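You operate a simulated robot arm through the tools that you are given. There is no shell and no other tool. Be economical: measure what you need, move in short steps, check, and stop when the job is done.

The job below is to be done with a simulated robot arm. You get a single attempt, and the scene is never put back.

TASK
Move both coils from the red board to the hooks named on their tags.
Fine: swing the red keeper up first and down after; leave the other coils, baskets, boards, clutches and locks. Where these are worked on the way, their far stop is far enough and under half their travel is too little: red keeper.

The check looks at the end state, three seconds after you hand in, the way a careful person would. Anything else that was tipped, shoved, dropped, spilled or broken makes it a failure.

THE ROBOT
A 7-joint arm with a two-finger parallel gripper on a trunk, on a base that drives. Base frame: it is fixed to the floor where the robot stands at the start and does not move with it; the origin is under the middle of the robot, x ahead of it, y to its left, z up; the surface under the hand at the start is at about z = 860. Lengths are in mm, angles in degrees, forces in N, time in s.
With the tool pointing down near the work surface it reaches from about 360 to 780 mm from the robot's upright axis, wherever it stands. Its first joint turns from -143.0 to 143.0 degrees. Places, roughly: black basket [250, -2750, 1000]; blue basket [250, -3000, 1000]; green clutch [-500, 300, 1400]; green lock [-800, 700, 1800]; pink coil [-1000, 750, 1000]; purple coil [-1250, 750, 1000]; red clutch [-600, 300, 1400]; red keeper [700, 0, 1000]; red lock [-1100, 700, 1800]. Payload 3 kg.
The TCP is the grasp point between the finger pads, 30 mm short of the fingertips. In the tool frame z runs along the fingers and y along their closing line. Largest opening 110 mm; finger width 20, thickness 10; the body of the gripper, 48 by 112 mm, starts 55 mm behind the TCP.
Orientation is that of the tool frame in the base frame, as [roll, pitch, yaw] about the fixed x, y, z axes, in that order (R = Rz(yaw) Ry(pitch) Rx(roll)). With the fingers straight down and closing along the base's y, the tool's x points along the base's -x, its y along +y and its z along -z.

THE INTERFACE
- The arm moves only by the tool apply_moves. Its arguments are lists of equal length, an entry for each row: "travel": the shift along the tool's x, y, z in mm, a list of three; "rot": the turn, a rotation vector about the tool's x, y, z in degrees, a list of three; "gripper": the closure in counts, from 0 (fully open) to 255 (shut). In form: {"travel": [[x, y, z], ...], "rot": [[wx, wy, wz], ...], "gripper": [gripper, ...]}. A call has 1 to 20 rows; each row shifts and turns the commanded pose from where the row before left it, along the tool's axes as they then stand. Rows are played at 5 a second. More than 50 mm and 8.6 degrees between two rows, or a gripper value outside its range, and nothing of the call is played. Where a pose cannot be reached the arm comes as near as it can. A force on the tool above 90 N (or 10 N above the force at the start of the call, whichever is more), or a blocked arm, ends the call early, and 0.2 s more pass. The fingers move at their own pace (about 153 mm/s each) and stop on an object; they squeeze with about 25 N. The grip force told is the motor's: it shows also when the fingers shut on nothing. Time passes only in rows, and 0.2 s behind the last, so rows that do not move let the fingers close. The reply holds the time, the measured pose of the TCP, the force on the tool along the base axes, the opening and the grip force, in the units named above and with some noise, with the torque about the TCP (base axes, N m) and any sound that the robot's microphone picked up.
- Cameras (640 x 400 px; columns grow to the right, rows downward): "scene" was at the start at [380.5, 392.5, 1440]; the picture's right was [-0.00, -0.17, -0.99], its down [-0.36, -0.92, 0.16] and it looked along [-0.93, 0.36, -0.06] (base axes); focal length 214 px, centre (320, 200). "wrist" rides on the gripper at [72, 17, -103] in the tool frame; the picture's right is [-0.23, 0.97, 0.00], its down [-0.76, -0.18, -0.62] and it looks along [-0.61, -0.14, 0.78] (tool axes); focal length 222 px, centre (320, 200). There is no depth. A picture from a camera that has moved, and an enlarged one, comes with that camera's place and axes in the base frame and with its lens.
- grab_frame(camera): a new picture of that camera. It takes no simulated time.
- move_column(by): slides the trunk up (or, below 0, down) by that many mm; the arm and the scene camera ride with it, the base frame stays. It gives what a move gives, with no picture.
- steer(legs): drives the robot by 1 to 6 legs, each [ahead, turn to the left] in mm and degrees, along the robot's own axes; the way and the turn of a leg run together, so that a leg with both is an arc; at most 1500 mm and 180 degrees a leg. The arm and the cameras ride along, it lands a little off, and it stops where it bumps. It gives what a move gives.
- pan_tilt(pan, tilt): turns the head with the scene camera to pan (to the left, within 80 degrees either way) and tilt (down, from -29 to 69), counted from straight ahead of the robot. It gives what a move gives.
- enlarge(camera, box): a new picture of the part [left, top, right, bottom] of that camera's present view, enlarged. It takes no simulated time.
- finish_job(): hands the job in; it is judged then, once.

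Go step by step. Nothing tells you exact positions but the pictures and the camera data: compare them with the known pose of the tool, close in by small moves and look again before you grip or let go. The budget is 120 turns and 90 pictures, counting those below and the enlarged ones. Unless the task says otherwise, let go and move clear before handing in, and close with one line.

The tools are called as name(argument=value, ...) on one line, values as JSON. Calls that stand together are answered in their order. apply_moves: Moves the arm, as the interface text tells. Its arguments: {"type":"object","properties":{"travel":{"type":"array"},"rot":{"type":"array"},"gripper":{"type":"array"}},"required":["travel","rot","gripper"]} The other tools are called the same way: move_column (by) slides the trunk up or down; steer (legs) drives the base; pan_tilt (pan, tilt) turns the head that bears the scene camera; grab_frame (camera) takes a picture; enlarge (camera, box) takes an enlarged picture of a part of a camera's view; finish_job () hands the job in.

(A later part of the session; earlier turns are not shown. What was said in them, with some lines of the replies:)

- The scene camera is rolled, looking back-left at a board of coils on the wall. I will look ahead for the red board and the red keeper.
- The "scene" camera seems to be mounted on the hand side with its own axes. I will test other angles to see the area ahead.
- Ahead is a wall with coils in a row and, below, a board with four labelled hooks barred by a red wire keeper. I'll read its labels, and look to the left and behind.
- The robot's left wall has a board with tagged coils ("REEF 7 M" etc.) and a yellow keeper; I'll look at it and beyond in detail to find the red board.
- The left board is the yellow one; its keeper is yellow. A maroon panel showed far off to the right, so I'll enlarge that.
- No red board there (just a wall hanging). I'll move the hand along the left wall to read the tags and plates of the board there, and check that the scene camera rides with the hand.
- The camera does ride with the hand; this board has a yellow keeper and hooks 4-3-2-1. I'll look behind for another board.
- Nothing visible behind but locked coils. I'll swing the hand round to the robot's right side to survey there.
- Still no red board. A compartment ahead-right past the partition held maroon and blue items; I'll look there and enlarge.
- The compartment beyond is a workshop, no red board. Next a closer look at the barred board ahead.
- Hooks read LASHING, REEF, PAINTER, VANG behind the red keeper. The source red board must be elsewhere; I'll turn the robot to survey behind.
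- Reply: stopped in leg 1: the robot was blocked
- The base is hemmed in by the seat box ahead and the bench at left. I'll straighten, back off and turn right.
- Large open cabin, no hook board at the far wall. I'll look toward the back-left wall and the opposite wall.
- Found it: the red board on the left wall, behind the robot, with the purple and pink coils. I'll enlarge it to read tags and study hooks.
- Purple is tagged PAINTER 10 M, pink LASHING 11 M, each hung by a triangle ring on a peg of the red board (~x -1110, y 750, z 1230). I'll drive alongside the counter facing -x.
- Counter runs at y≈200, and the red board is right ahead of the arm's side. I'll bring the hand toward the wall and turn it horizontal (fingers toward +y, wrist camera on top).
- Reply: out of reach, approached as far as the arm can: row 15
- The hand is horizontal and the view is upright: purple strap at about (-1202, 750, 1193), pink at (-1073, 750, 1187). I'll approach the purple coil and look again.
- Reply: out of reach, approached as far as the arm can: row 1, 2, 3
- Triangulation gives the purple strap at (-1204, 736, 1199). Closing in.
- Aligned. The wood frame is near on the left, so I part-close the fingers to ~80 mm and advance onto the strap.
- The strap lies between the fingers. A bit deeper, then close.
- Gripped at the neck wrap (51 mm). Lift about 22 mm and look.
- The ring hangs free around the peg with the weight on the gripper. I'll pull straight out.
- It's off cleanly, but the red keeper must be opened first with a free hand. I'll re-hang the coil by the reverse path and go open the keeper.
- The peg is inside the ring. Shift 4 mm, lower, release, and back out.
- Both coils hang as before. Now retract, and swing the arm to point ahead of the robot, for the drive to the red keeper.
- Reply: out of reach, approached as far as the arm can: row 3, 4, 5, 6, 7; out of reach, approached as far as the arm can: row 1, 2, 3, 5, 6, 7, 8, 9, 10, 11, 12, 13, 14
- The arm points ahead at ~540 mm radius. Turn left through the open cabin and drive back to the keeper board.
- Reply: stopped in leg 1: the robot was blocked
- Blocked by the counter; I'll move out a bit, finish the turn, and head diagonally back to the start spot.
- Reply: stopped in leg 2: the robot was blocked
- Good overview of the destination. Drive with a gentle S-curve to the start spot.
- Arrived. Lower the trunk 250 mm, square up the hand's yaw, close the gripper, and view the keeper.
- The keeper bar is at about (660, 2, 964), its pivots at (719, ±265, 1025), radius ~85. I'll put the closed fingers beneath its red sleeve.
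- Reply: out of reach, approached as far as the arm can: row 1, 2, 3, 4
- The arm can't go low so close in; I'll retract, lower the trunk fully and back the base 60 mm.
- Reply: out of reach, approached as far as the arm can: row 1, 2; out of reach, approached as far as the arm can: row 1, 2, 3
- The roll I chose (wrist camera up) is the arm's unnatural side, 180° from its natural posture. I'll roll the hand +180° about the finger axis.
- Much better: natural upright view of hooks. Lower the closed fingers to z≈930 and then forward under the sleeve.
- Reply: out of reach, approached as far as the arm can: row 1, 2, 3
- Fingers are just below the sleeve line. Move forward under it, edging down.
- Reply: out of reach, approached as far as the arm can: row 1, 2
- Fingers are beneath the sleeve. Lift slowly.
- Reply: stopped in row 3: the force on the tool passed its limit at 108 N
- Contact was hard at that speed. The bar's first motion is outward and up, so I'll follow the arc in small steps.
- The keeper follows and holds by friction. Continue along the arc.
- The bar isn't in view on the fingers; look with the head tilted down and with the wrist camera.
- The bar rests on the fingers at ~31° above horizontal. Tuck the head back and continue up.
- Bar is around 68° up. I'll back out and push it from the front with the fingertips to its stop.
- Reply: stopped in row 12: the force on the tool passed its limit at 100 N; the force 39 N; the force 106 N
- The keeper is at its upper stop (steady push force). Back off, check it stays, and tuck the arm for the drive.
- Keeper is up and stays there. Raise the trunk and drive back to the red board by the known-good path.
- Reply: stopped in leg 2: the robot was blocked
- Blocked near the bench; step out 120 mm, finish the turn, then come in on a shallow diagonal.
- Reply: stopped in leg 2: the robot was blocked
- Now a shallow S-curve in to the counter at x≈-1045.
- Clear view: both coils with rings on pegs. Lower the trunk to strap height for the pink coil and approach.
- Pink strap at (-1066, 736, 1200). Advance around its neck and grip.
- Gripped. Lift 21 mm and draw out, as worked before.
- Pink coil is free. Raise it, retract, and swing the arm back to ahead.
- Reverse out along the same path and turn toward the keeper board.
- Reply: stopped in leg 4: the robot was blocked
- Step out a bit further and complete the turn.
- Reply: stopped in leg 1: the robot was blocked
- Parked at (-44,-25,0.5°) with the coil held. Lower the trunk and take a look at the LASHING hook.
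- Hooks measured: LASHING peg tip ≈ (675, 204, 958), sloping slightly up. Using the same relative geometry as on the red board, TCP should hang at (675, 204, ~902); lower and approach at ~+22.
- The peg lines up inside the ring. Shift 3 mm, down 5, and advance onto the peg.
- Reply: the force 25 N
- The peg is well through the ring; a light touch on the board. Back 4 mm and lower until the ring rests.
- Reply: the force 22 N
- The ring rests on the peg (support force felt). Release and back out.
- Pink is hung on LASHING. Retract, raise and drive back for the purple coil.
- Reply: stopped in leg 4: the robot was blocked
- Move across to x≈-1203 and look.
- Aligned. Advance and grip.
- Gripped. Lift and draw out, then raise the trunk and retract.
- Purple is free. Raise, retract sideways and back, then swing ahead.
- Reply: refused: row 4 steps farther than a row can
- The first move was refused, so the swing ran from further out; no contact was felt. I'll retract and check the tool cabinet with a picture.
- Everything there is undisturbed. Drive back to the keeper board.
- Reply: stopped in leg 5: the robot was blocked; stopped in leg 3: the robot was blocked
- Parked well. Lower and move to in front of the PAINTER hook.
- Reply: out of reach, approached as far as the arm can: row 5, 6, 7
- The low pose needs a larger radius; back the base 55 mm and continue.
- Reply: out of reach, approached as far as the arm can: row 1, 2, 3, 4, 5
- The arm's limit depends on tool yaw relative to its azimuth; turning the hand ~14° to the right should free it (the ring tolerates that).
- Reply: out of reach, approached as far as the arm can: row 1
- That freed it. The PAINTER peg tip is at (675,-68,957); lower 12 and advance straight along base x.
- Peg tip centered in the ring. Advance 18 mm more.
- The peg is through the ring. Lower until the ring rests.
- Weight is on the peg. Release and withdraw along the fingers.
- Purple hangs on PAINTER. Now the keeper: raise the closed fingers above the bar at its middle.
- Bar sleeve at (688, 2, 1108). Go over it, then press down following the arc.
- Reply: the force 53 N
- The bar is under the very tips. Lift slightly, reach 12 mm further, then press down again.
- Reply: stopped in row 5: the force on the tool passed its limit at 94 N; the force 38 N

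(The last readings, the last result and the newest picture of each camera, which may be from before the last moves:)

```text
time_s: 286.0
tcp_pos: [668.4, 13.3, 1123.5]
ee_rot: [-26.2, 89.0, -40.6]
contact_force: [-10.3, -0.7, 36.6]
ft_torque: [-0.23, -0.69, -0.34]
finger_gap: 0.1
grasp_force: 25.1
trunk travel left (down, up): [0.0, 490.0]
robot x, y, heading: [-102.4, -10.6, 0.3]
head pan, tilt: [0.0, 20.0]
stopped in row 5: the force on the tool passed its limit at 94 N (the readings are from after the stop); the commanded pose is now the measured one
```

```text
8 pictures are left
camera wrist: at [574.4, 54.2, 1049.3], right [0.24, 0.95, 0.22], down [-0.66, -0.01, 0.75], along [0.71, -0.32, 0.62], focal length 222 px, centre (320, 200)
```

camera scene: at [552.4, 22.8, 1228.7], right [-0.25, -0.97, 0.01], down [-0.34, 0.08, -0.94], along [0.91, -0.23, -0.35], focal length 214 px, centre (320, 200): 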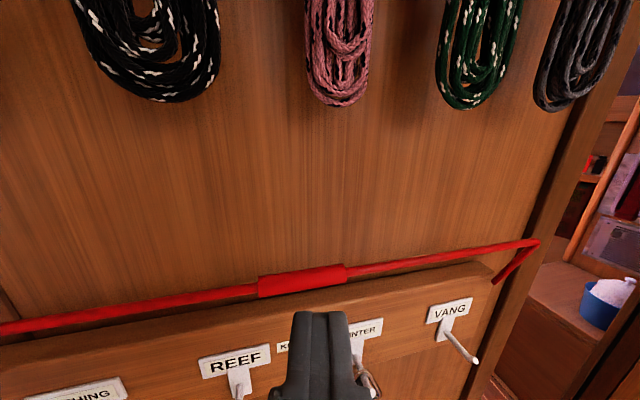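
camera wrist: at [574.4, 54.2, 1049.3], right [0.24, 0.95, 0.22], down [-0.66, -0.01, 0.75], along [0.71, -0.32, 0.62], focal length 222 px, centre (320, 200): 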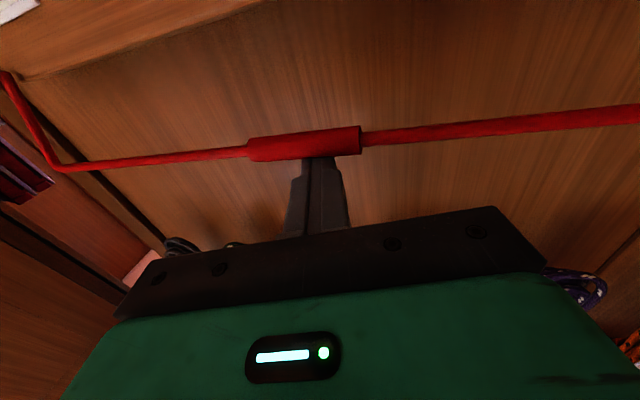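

Straight down has a short lever here and the hinge seems damped. Try pressing very slowly.

apply_moves(travel=[[1, 0, 0], [1, 0, 0], [1, 0, 0], [1, 0, 0], [1, 0, 0], [1, 0, 0], [1, 0, 0], [1, 0, 0], [1, 0, 0], [1, 0, 0], [1, 0, 0], [1, 0, 0], [1, 0, 0], [1, 0, 0], [1, 0, 0], [1, 0, 0], [1, 0, 0], [1, 0, 0]], rot=[[0, 0, 0], [0, 0, 0], [0, 0, 0], [0, 0, 0], [0, 0, 0], [0, 0, 0], [0, 0, 0], [0, 0, 0], [0, 0, 0], [0, 0, 0], [0, 0, 0], [0, 0, 0], [0, 0, 0], [0, 0, 0], [0, 0, 0], [0, 0, 0], [0, 0, 0], [0, 0, 0]], gripper=[255, 255, 255, 255, 255, 255, 255, 255, 255, 255, 255, 255, 255, 255, 255, 255, 255, 255])

```text
time_s: 287.3
tcp_pos: [668.3, 12.1, 1123.4]
ee_rot: [-15.8, 88.8, -30.2]
contact_force: [-10.3, -4.0, 34.6]
ft_torque: [-0.22, -0.6, -0.19]
finger_gap: 0.0
grasp_force: 24.3
trunk travel left (down, up): [0.0, 490.0]
robot x, y, heading: [-105.0, -11.1, 0.3]
head pan, tilt: [0.0, 20.0]
stopped in row 6: the force on the tool passed its limit at 92 N (the readings are from after the stop); the commanded pose is now the measured one
```

Static friction is too high for that lever. I'll pitch the fingers 50° down so that the tips go behind the bar and can pull it outward.

apply_moves(travel=[[-20, 0, 0], [-25, 0, 0], [0, 0, -10], [0, 0, 0], [0, 0, 0], [0, 0, 0], [0, 0, 0], [0, 0, 0], [0, 0, 0], [0, 0, 0]], rot=[[0, 0, 0], [0, 0, 0], [0, 0, 0], [0, 8.33, 0], [0, 8.33, 0], [0, 8.33, 0], [0, 8.33, 0], [0, 8.33, 0], [0, 8.33, 0], [0, 0, 0]], gripper=[255, 255, 255, 255, 255, 255, 255, 255, 255, 255])

grab_frame(camera="scene")

```text
time_s: 288.9
tcp_pos: [650.7, 19.8, 1129.6]
ee_rot: [-173.7, 52.3, 171.9]
contact_force: [-30.9, -0.7, 48.8]
ft_torque: [0.15, -0.19, 0.1]
finger_gap: 0.3
grasp_force: 24.8
out of reach, approached as far as the arm can: row 8
trunk travel left (down, up): [0.0, 490.0]
robot x, y, heading: [-108.1, -13.3, 0.4]
head pan, tilt: [0.0, 20.0]
stopped in row 8: the force on the tool passed its limit at 116 N (the readings are from after the stop); the commanded pose is now the measured one
```

```text
7 pictures are left
camera scene: at [671.6, 21.2, 1213.7], right [-0.23, -0.97, 0.07], down [-0.83, 0.16, -0.54], along [0.51, -0.18, -0.84], focal length 214 px, centre (320, 200)
```

scene: 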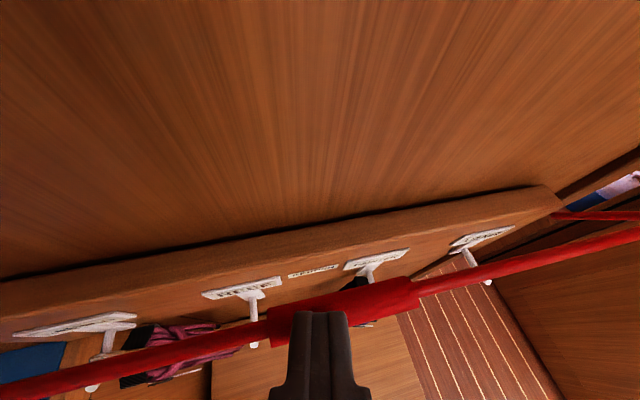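

The tips touched the bar's front instead. Raise by the trunk, then pitch a bit more and reach over the bar.

move_column(by=90)

apply_moves(travel=[[0, 0, 0], [0, 0, 0], [-20, 0, 15], [-20, 0, 15], [0, 0, 0]], rot=[[0, 7, 0], [0, 7, 0], [0, 0, 0], [0, 0, 0], [0, 0, 0]], gripper=[255, 255, 255, 255, 255])

grab_frame(camera="scene")

```text
time_s: 290.2
tcp_pos: [658.6, 21.8, 1207.3]
ee_rot: [-173.3, 51.2, 172.1]
contact_force: [0.4, 0.3, -0.8]
ft_torque: [0.03, -0.05, -0.03]
finger_gap: 0.0
grasp_force: 25.0
trunk travel left (down, up): [-90.0, 400.0]
robot x, y, heading: [-102.5, -10.8, 0.3]
head pan, tilt: [0.0, 20.0]
```

```text
time_s: 291.4
tcp_pos: [651.0, 20.6, 1183.9]
ee_rot: [-174.2, 44.2, 171.0]
contact_force: [-0.5, 0.5, 0.3]
ft_torque: [-0.01, 0.0, 0.02]
finger_gap: 0.0
grasp_force: 25.1
out of reach, approached as far as the arm can: row 1, 2, 3, 4
trunk travel left (down, up): [-90.0, 400.0]
robot x, y, heading: [-104.6, -13.7, 0.3]
head pan, tilt: [0.0, 20.0]
```

```text
6 pictures are left
camera scene: at [683.1, 19.5, 1265.2], right [-0.22, -0.97, 0.07], down [-0.89, 0.18, -0.41], along [0.39, -0.16, -0.91], focal length 214 px, centre (320, 200)
```

scene: 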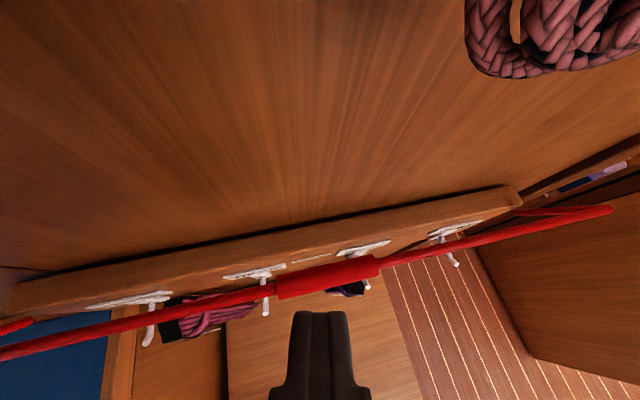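

The bar (x≈693) has ~50 mm of space behind it. Drive the base 52 mm ahead to carry the tips over, then lower with the trunk.

steer(legs=[[52, 0]])

move_column(by=-50)

grab_frame(camera="scene")

```text
time_s: 292.2
tcp_pos: [662.6, 21.3, 1184.2]
ee_rot: [-174.2, 44.1, 171.1]
contact_force: [-0.2, -0.6, -0.7]
ft_torque: [0.04, -0.04, -0.02]
finger_gap: 0.0
grasp_force: 24.4
trunk travel left (down, up): [-90.0, 400.0]
robot x, y, heading: [-91.2, -12.6, 0.1]
head pan, tilt: [0.0, 20.0]
stopped in leg 1: the robot was blocked; the commanded pose is now the measured one
```

```text
time_s: 293.1
tcp_pos: [662.1, 20.2, 1135.9]
ee_rot: [-174.2, 44.2, 171.0]
contact_force: [0.5, -0.2, -0.9]
ft_torque: [0.0, -0.01, 0.0]
finger_gap: 0.1
grasp_force: 25.0
trunk travel left (down, up): [-40.0, 450.0]
robot x, y, heading: [-93.6, -12.5, 0.3]
head pan, tilt: [0.0, 20.0]
```

```text
5 pictures are left
camera scene: at [694.5, 19.4, 1216.0], right [-0.22, -0.97, 0.07], down [-0.89, 0.18, -0.41], along [0.39, -0.16, -0.91], focal length 214 px, centre (320, 200)
```

scene: 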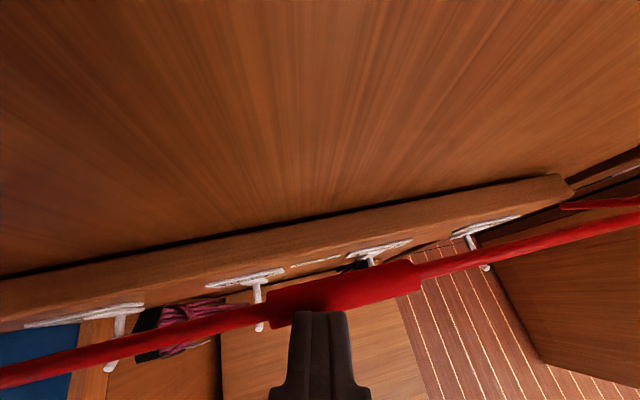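

Blocked early; the tips are still in front of the bar. Raise again and retry the drive plus an arm reach.

move_column(by=60)

steer(legs=[[40, 0]])

apply_moves(travel=[[0, 0, 12], [0, 0, 12], [0, 0, 12], [0, 0, 0]], rot=[[0, 0, 0], [0, 0, 0], [0, 0, 0], [0, 0, 0]], gripper=[255, 255, 255, 255])

```text
time_s: 294.1
tcp_pos: [664.1, 20.4, 1195.2]
ee_rot: [-174.2, 44.2, 171.0]
contact_force: [-0.6, 0.9, 0.4]
ft_torque: [0.01, 0.01, -0.02]
finger_gap: 0.0
grasp_force: 24.9
trunk travel left (down, up): [-100.0, 390.0]
robot x, y, heading: [-94.0, -9.7, 0.3]
head pan, tilt: [0.0, 20.0]
```

```text
time_s: 294.9
tcp_pos: [674.2, 21.3, 1194.5]
ee_rot: [-174.2, 44.2, 171.0]
contact_force: [-1.0, 0.1, -0.6]
ft_torque: [0.01, -0.01, -0.01]
finger_gap: 0.1
grasp_force: 25.1
trunk travel left (down, up): [-100.0, 390.0]
robot x, y, heading: [-80.3, -10.7, 0.1]
head pan, tilt: [0.0, 20.0]
stopped in leg 1: the robot was blocked; the commanded pose is now the measured one
```

```text
time_s: 295.9
tcp_pos: [697.9, 13.5, 1169.6]
ee_rot: [-174.2, 44.2, 171.0]
contact_force: [-0.3, -0.2, -0.6]
ft_torque: [0.01, -0.03, 0.0]
finger_gap: 0.1
grasp_force: 24.7
trunk travel left (down, up): [-100.0, 390.0]
robot x, y, heading: [-82.8, -9.4, 0.1]
head pan, tilt: [0.0, 20.0]
```

The tips are now over and beyond the bar. Lower behind it and pull outward along the arc.

move_column(by=-40)

apply_moves(travel=[[3.6, 0, -1.8], [3.6, 0, -1.8], [3.7, 0, -1.6], [3.8, 0, -1.3], [3.9, 0, -1], [3.9, 0, -0.7], [4, 0, -0.5], [4, 0, -0.2], [4, 0, 0], [4, 0, 0.3], [4, 0, 0.5], [4, 0, 0.8], [0, 0, 0]], rot=[[0, 0, 0], [0, 0, 0], [0, 0, 0], [0, 0, 0], [0, 0, 0], [0, 0, 0], [0, 0, 0], [0, 0, 0], [0, 0, 0], [0, 0, 0], [0, 0, 0], [0, 0, 0], [0, 0, 0]], gripper=[255, 255, 255, 255, 255, 255, 255, 255, 255, 255, 255, 255, 255])

grab_frame(camera="scene")

```text
time_s: 296.7
tcp_pos: [698.7, 13.0, 1130.0]
ee_rot: [-174.2, 44.3, 171.0]
contact_force: [-0.5, -0.9, 1.0]
ft_torque: [0.0, -0.09, 0.03]
finger_gap: 0.4
grasp_force: 24.9
trunk travel left (down, up): [-60.0, 430.0]
robot x, y, heading: [-80.4, -11.3, 0.3]
head pan, tilt: [0.0, 20.0]
```

```text
time_s: 299.5
tcp_pos: [661.6, 21.3, 1102.1]
ee_rot: [-174.2, 44.2, 171.0]
contact_force: [-0.5, 0.6, -0.2]
ft_torque: [0.02, -0.02, -0.02]
finger_gap: 0.0
grasp_force: 24.9
trunk travel left (down, up): [-60.0, 430.0]
robot x, y, heading: [-82.2, -11.9, 0.2]
head pan, tilt: [0.0, 20.0]
```

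```text
4 pictures are left
camera scene: at [693.2, 18.6, 1183.4], right [-0.22, -0.97, 0.07], down [-0.89, 0.18, -0.41], along [0.39, -0.16, -0.91], focal length 214 px, centre (320, 200)
```

scene: 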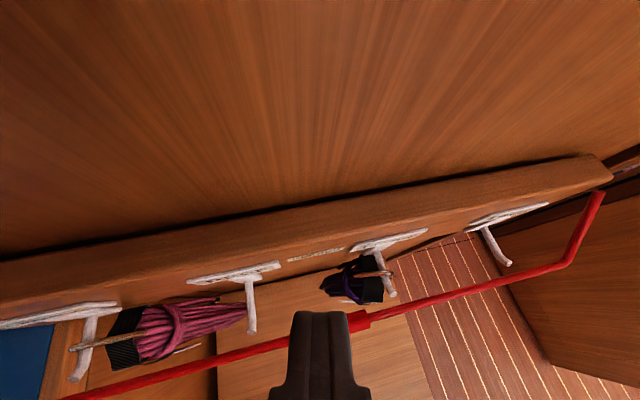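

The keeper is coming down under the finger. Continue along the arc.

apply_moves(travel=[[4, 0, 0.8], [3.9, 0, 1], [3.9, 0, 1.2], [3.8, 0, 1.4], [3.7, 0, 1.6], [3.6, 0, 1.8], [3.5, 0, 2], [3.4, 0, 2.2], [3.3, 0, 2.4], [3.1, 0, 2.5], [3, 0, 2.6], [0, 0, 0]], rot=[[0, 0, 0], [0, 0, 0], [0, 0, 0], [0, 0, 0], [0, 0, 0], [0, 0, 0], [0, 0, 0], [0, 0, 0], [0, 0, 0], [0, 0, 0], [0, 0, 0], [0, 0, 0]], gripper=[255, 255, 255, 255, 255, 255, 255, 255, 255, 255, 255, 255])

```text
time_s: 302.1
tcp_pos: [645.4, 19.4, 1060.5]
ee_rot: [-174.4, 44.2, 171.0]
contact_force: [0.9, -0.3, -0.1]
ft_torque: [-0.01, 0.03, -0.03]
finger_gap: 0.2
grasp_force: 24.9
trunk travel left (down, up): [-60.0, 430.0]
robot x, y, heading: [-82.1, -13.7, 0.3]
head pan, tilt: [0.0, 20.0]
```

Bar is near horizontal now. Raise slightly, level the fingers, and get ready to press straight down.

move_column(by=30)

apply_moves(travel=[[0, 0, 0], [0, 0, 0], [0, 0, 0], [0, 0, 0], [0, 0, 0], [0, 0, 0], [0, 0, 0]], rot=[[0, -7.6, 0], [0, -7.6, 0], [0, -7.6, 0], [0, -7.6, 0], [0, -7.6, 0], [0, -7.6, 0], [0, 0, 0]], gripper=[255, 255, 255, 255, 255, 255, 255])

grab_frame(camera="wrist")

```text
time_s: 302.8
tcp_pos: [645.8, 19.4, 1091.4]
ee_rot: [-174.3, 44.2, 171.0]
contact_force: [0.3, 0.1, 0.1]
ft_torque: [0.02, 0.04, 0.0]
finger_gap: 0.2
grasp_force: 25.3
trunk travel left (down, up): [-90.0, 400.0]
robot x, y, heading: [-81.7, -12.0, 0.1]
head pan, tilt: [0.0, 20.0]
```

```text
time_s: 304.4
tcp_pos: [646.4, 21.5, 1093.2]
ee_rot: [-88.8, 85.7, -101.8]
contact_force: [0.2, -0.3, -0.3]
ft_torque: [0.0, 0.04, -0.01]
finger_gap: 0.0
grasp_force: 25.0
trunk travel left (down, up): [-90.0, 400.0]
robot x, y, heading: [-83.0, -12.4, 0.1]
head pan, tilt: [0.0, 20.0]
```

```text
3 pictures are left
camera wrist: at [548.7, 55.4, 1018.5], right [0.22, 0.96, 0.16], down [-0.64, 0.02, 0.77], along [0.74, -0.27, 0.62], focal length 222 px, centre (320, 200)
```

wrist: 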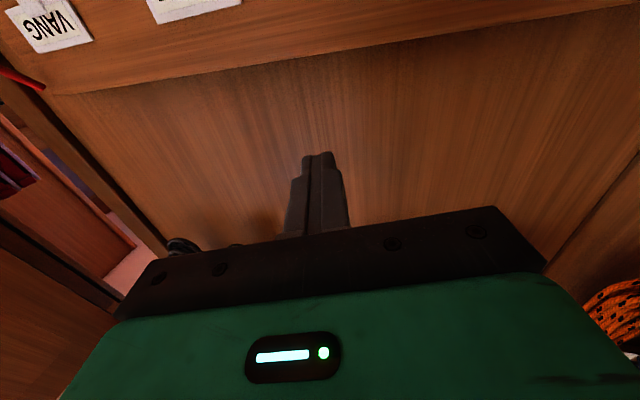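

The bar isn't seen where expected; it seems to have swung lower by itself. Back off and look.

apply_moves(travel=[[0, 0, -40], [0, 0, -40], [0, 0, -30], [0, 0, 0]], rot=[[0, 0, 0], [0, 0, 0], [0, 0, 0], [0, 0, 0]], gripper=[255, 255, 255, 255])

pan_tilt(pan=0, tilt=25)

grab_frame(camera="scene")

```text
time_s: 305.4
tcp_pos: [538.2, 43.4, 1091.9]
ee_rot: [-90.4, 85.9, -103.3]
contact_force: [-0.5, -0.8, 0.6]
ft_torque: [-0.03, 0.0, -0.01]
finger_gap: 0.2
grasp_force: 25.4
trunk travel left (down, up): [-90.0, 400.0]
robot x, y, heading: [-83.9, -10.7, 0.6]
head pan, tilt: [0.0, 20.0]
```

```text
time_s: 306.1
tcp_pos: [538.6, 44.1, 1090.9]
ee_rot: [-90.0, 85.9, -103.2]
contact_force: [0.4, -0.5, 0.2]
ft_torque: [-0.02, 0.02, 0.0]
finger_gap: 0.0
grasp_force: 25.1
trunk travel left (down, up): [-90.0, 400.0]
robot x, y, heading: [-79.7, -11.6, 0.0]
head pan, tilt: [0.0, 25.0]
```

```text
2 pictures are left
camera scene: at [505.0, 56.9, 1161.7], right [-0.23, -0.97, 0.07], down [-0.43, 0.03, -0.9], along [0.88, -0.23, -0.42], focal length 214 px, centre (320, 200)
```

scene: 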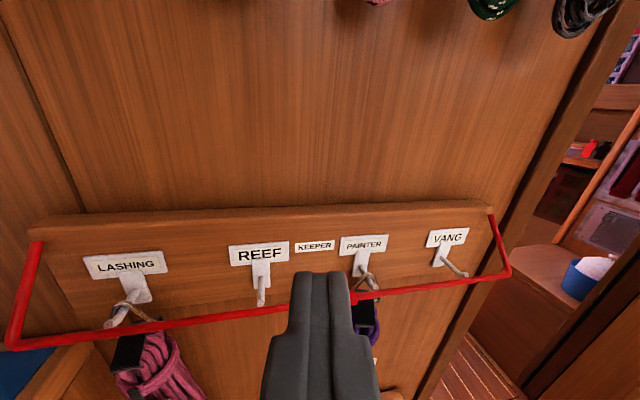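

The keeper is down again at its original place (corners at ≈(665, ±263, 964)), with both coils behind it. Move clear and take a last check.

steer(legs=[[-150, 0]])

apply_moves(travel=[[-30, 0, 0], [-30, 0, 0], [0, 0, 0], [0, 0, 0]], rot=[[-7, 0, 0], [-6, 0, 0], [0, 0, 0], [0, 0, 0]], gripper=[0, 0, 0, 0])

grab_frame(camera="scene")

```text
time_s: 307.4
tcp_pos: [389.7, 43.7, 1090.9]
ee_rot: [-90.1, 85.8, -103.0]
contact_force: [0.1, -0.1, 1.3]
ft_torque: [-0.01, 0.0, -0.01]
finger_gap: 0.1
grasp_force: 25.3
trunk travel left (down, up): [-90.0, 400.0]
robot x, y, heading: [-229.4, -14.8, -0.0]
head pan, tilt: [0.0, 25.0]
```

```text
time_s: 308.4
tcp_pos: [389.3, 48.2, 1152.1]
ee_rot: [-103.2, 86.0, -103.1]
contact_force: [-0.1, -0.1, -1.1]
ft_torque: [-0.04, 0.0, -0.03]
finger_gap: 109.8
grasp_force: 0.0
trunk travel left (down, up): [-90.0, 400.0]
robot x, y, heading: [-229.1, -12.1, 0.1]
head pan, tilt: [0.0, 25.0]
```

```text
1 pictures are left
camera scene: at [355.9, 52.1, 1222.6], right [0.0, -1.0, 0.07], down [-0.44, -0.06, -0.9], along [0.9, -0.03, -0.44], focal length 214 px, centre (320, 200)
```

scene: 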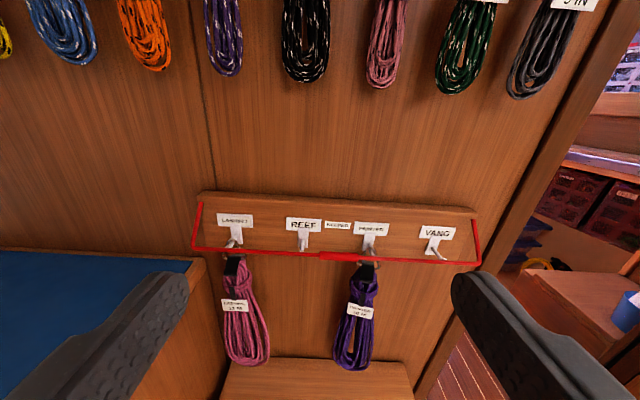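

Both coils hang on their hooks (pink on LASHING, purple on PAINTER) behind the lowered keeper, and the hand is clear. I'm handing in.

finish_job()

```text
The job is handed in.
```

The pink coil is on LASHING and the purple coil is on PAINTER. The red keeper was swung up to its stop first and is now back down in front of both. The pictures I took showed nothing else moved, and the robot's hand is clear.
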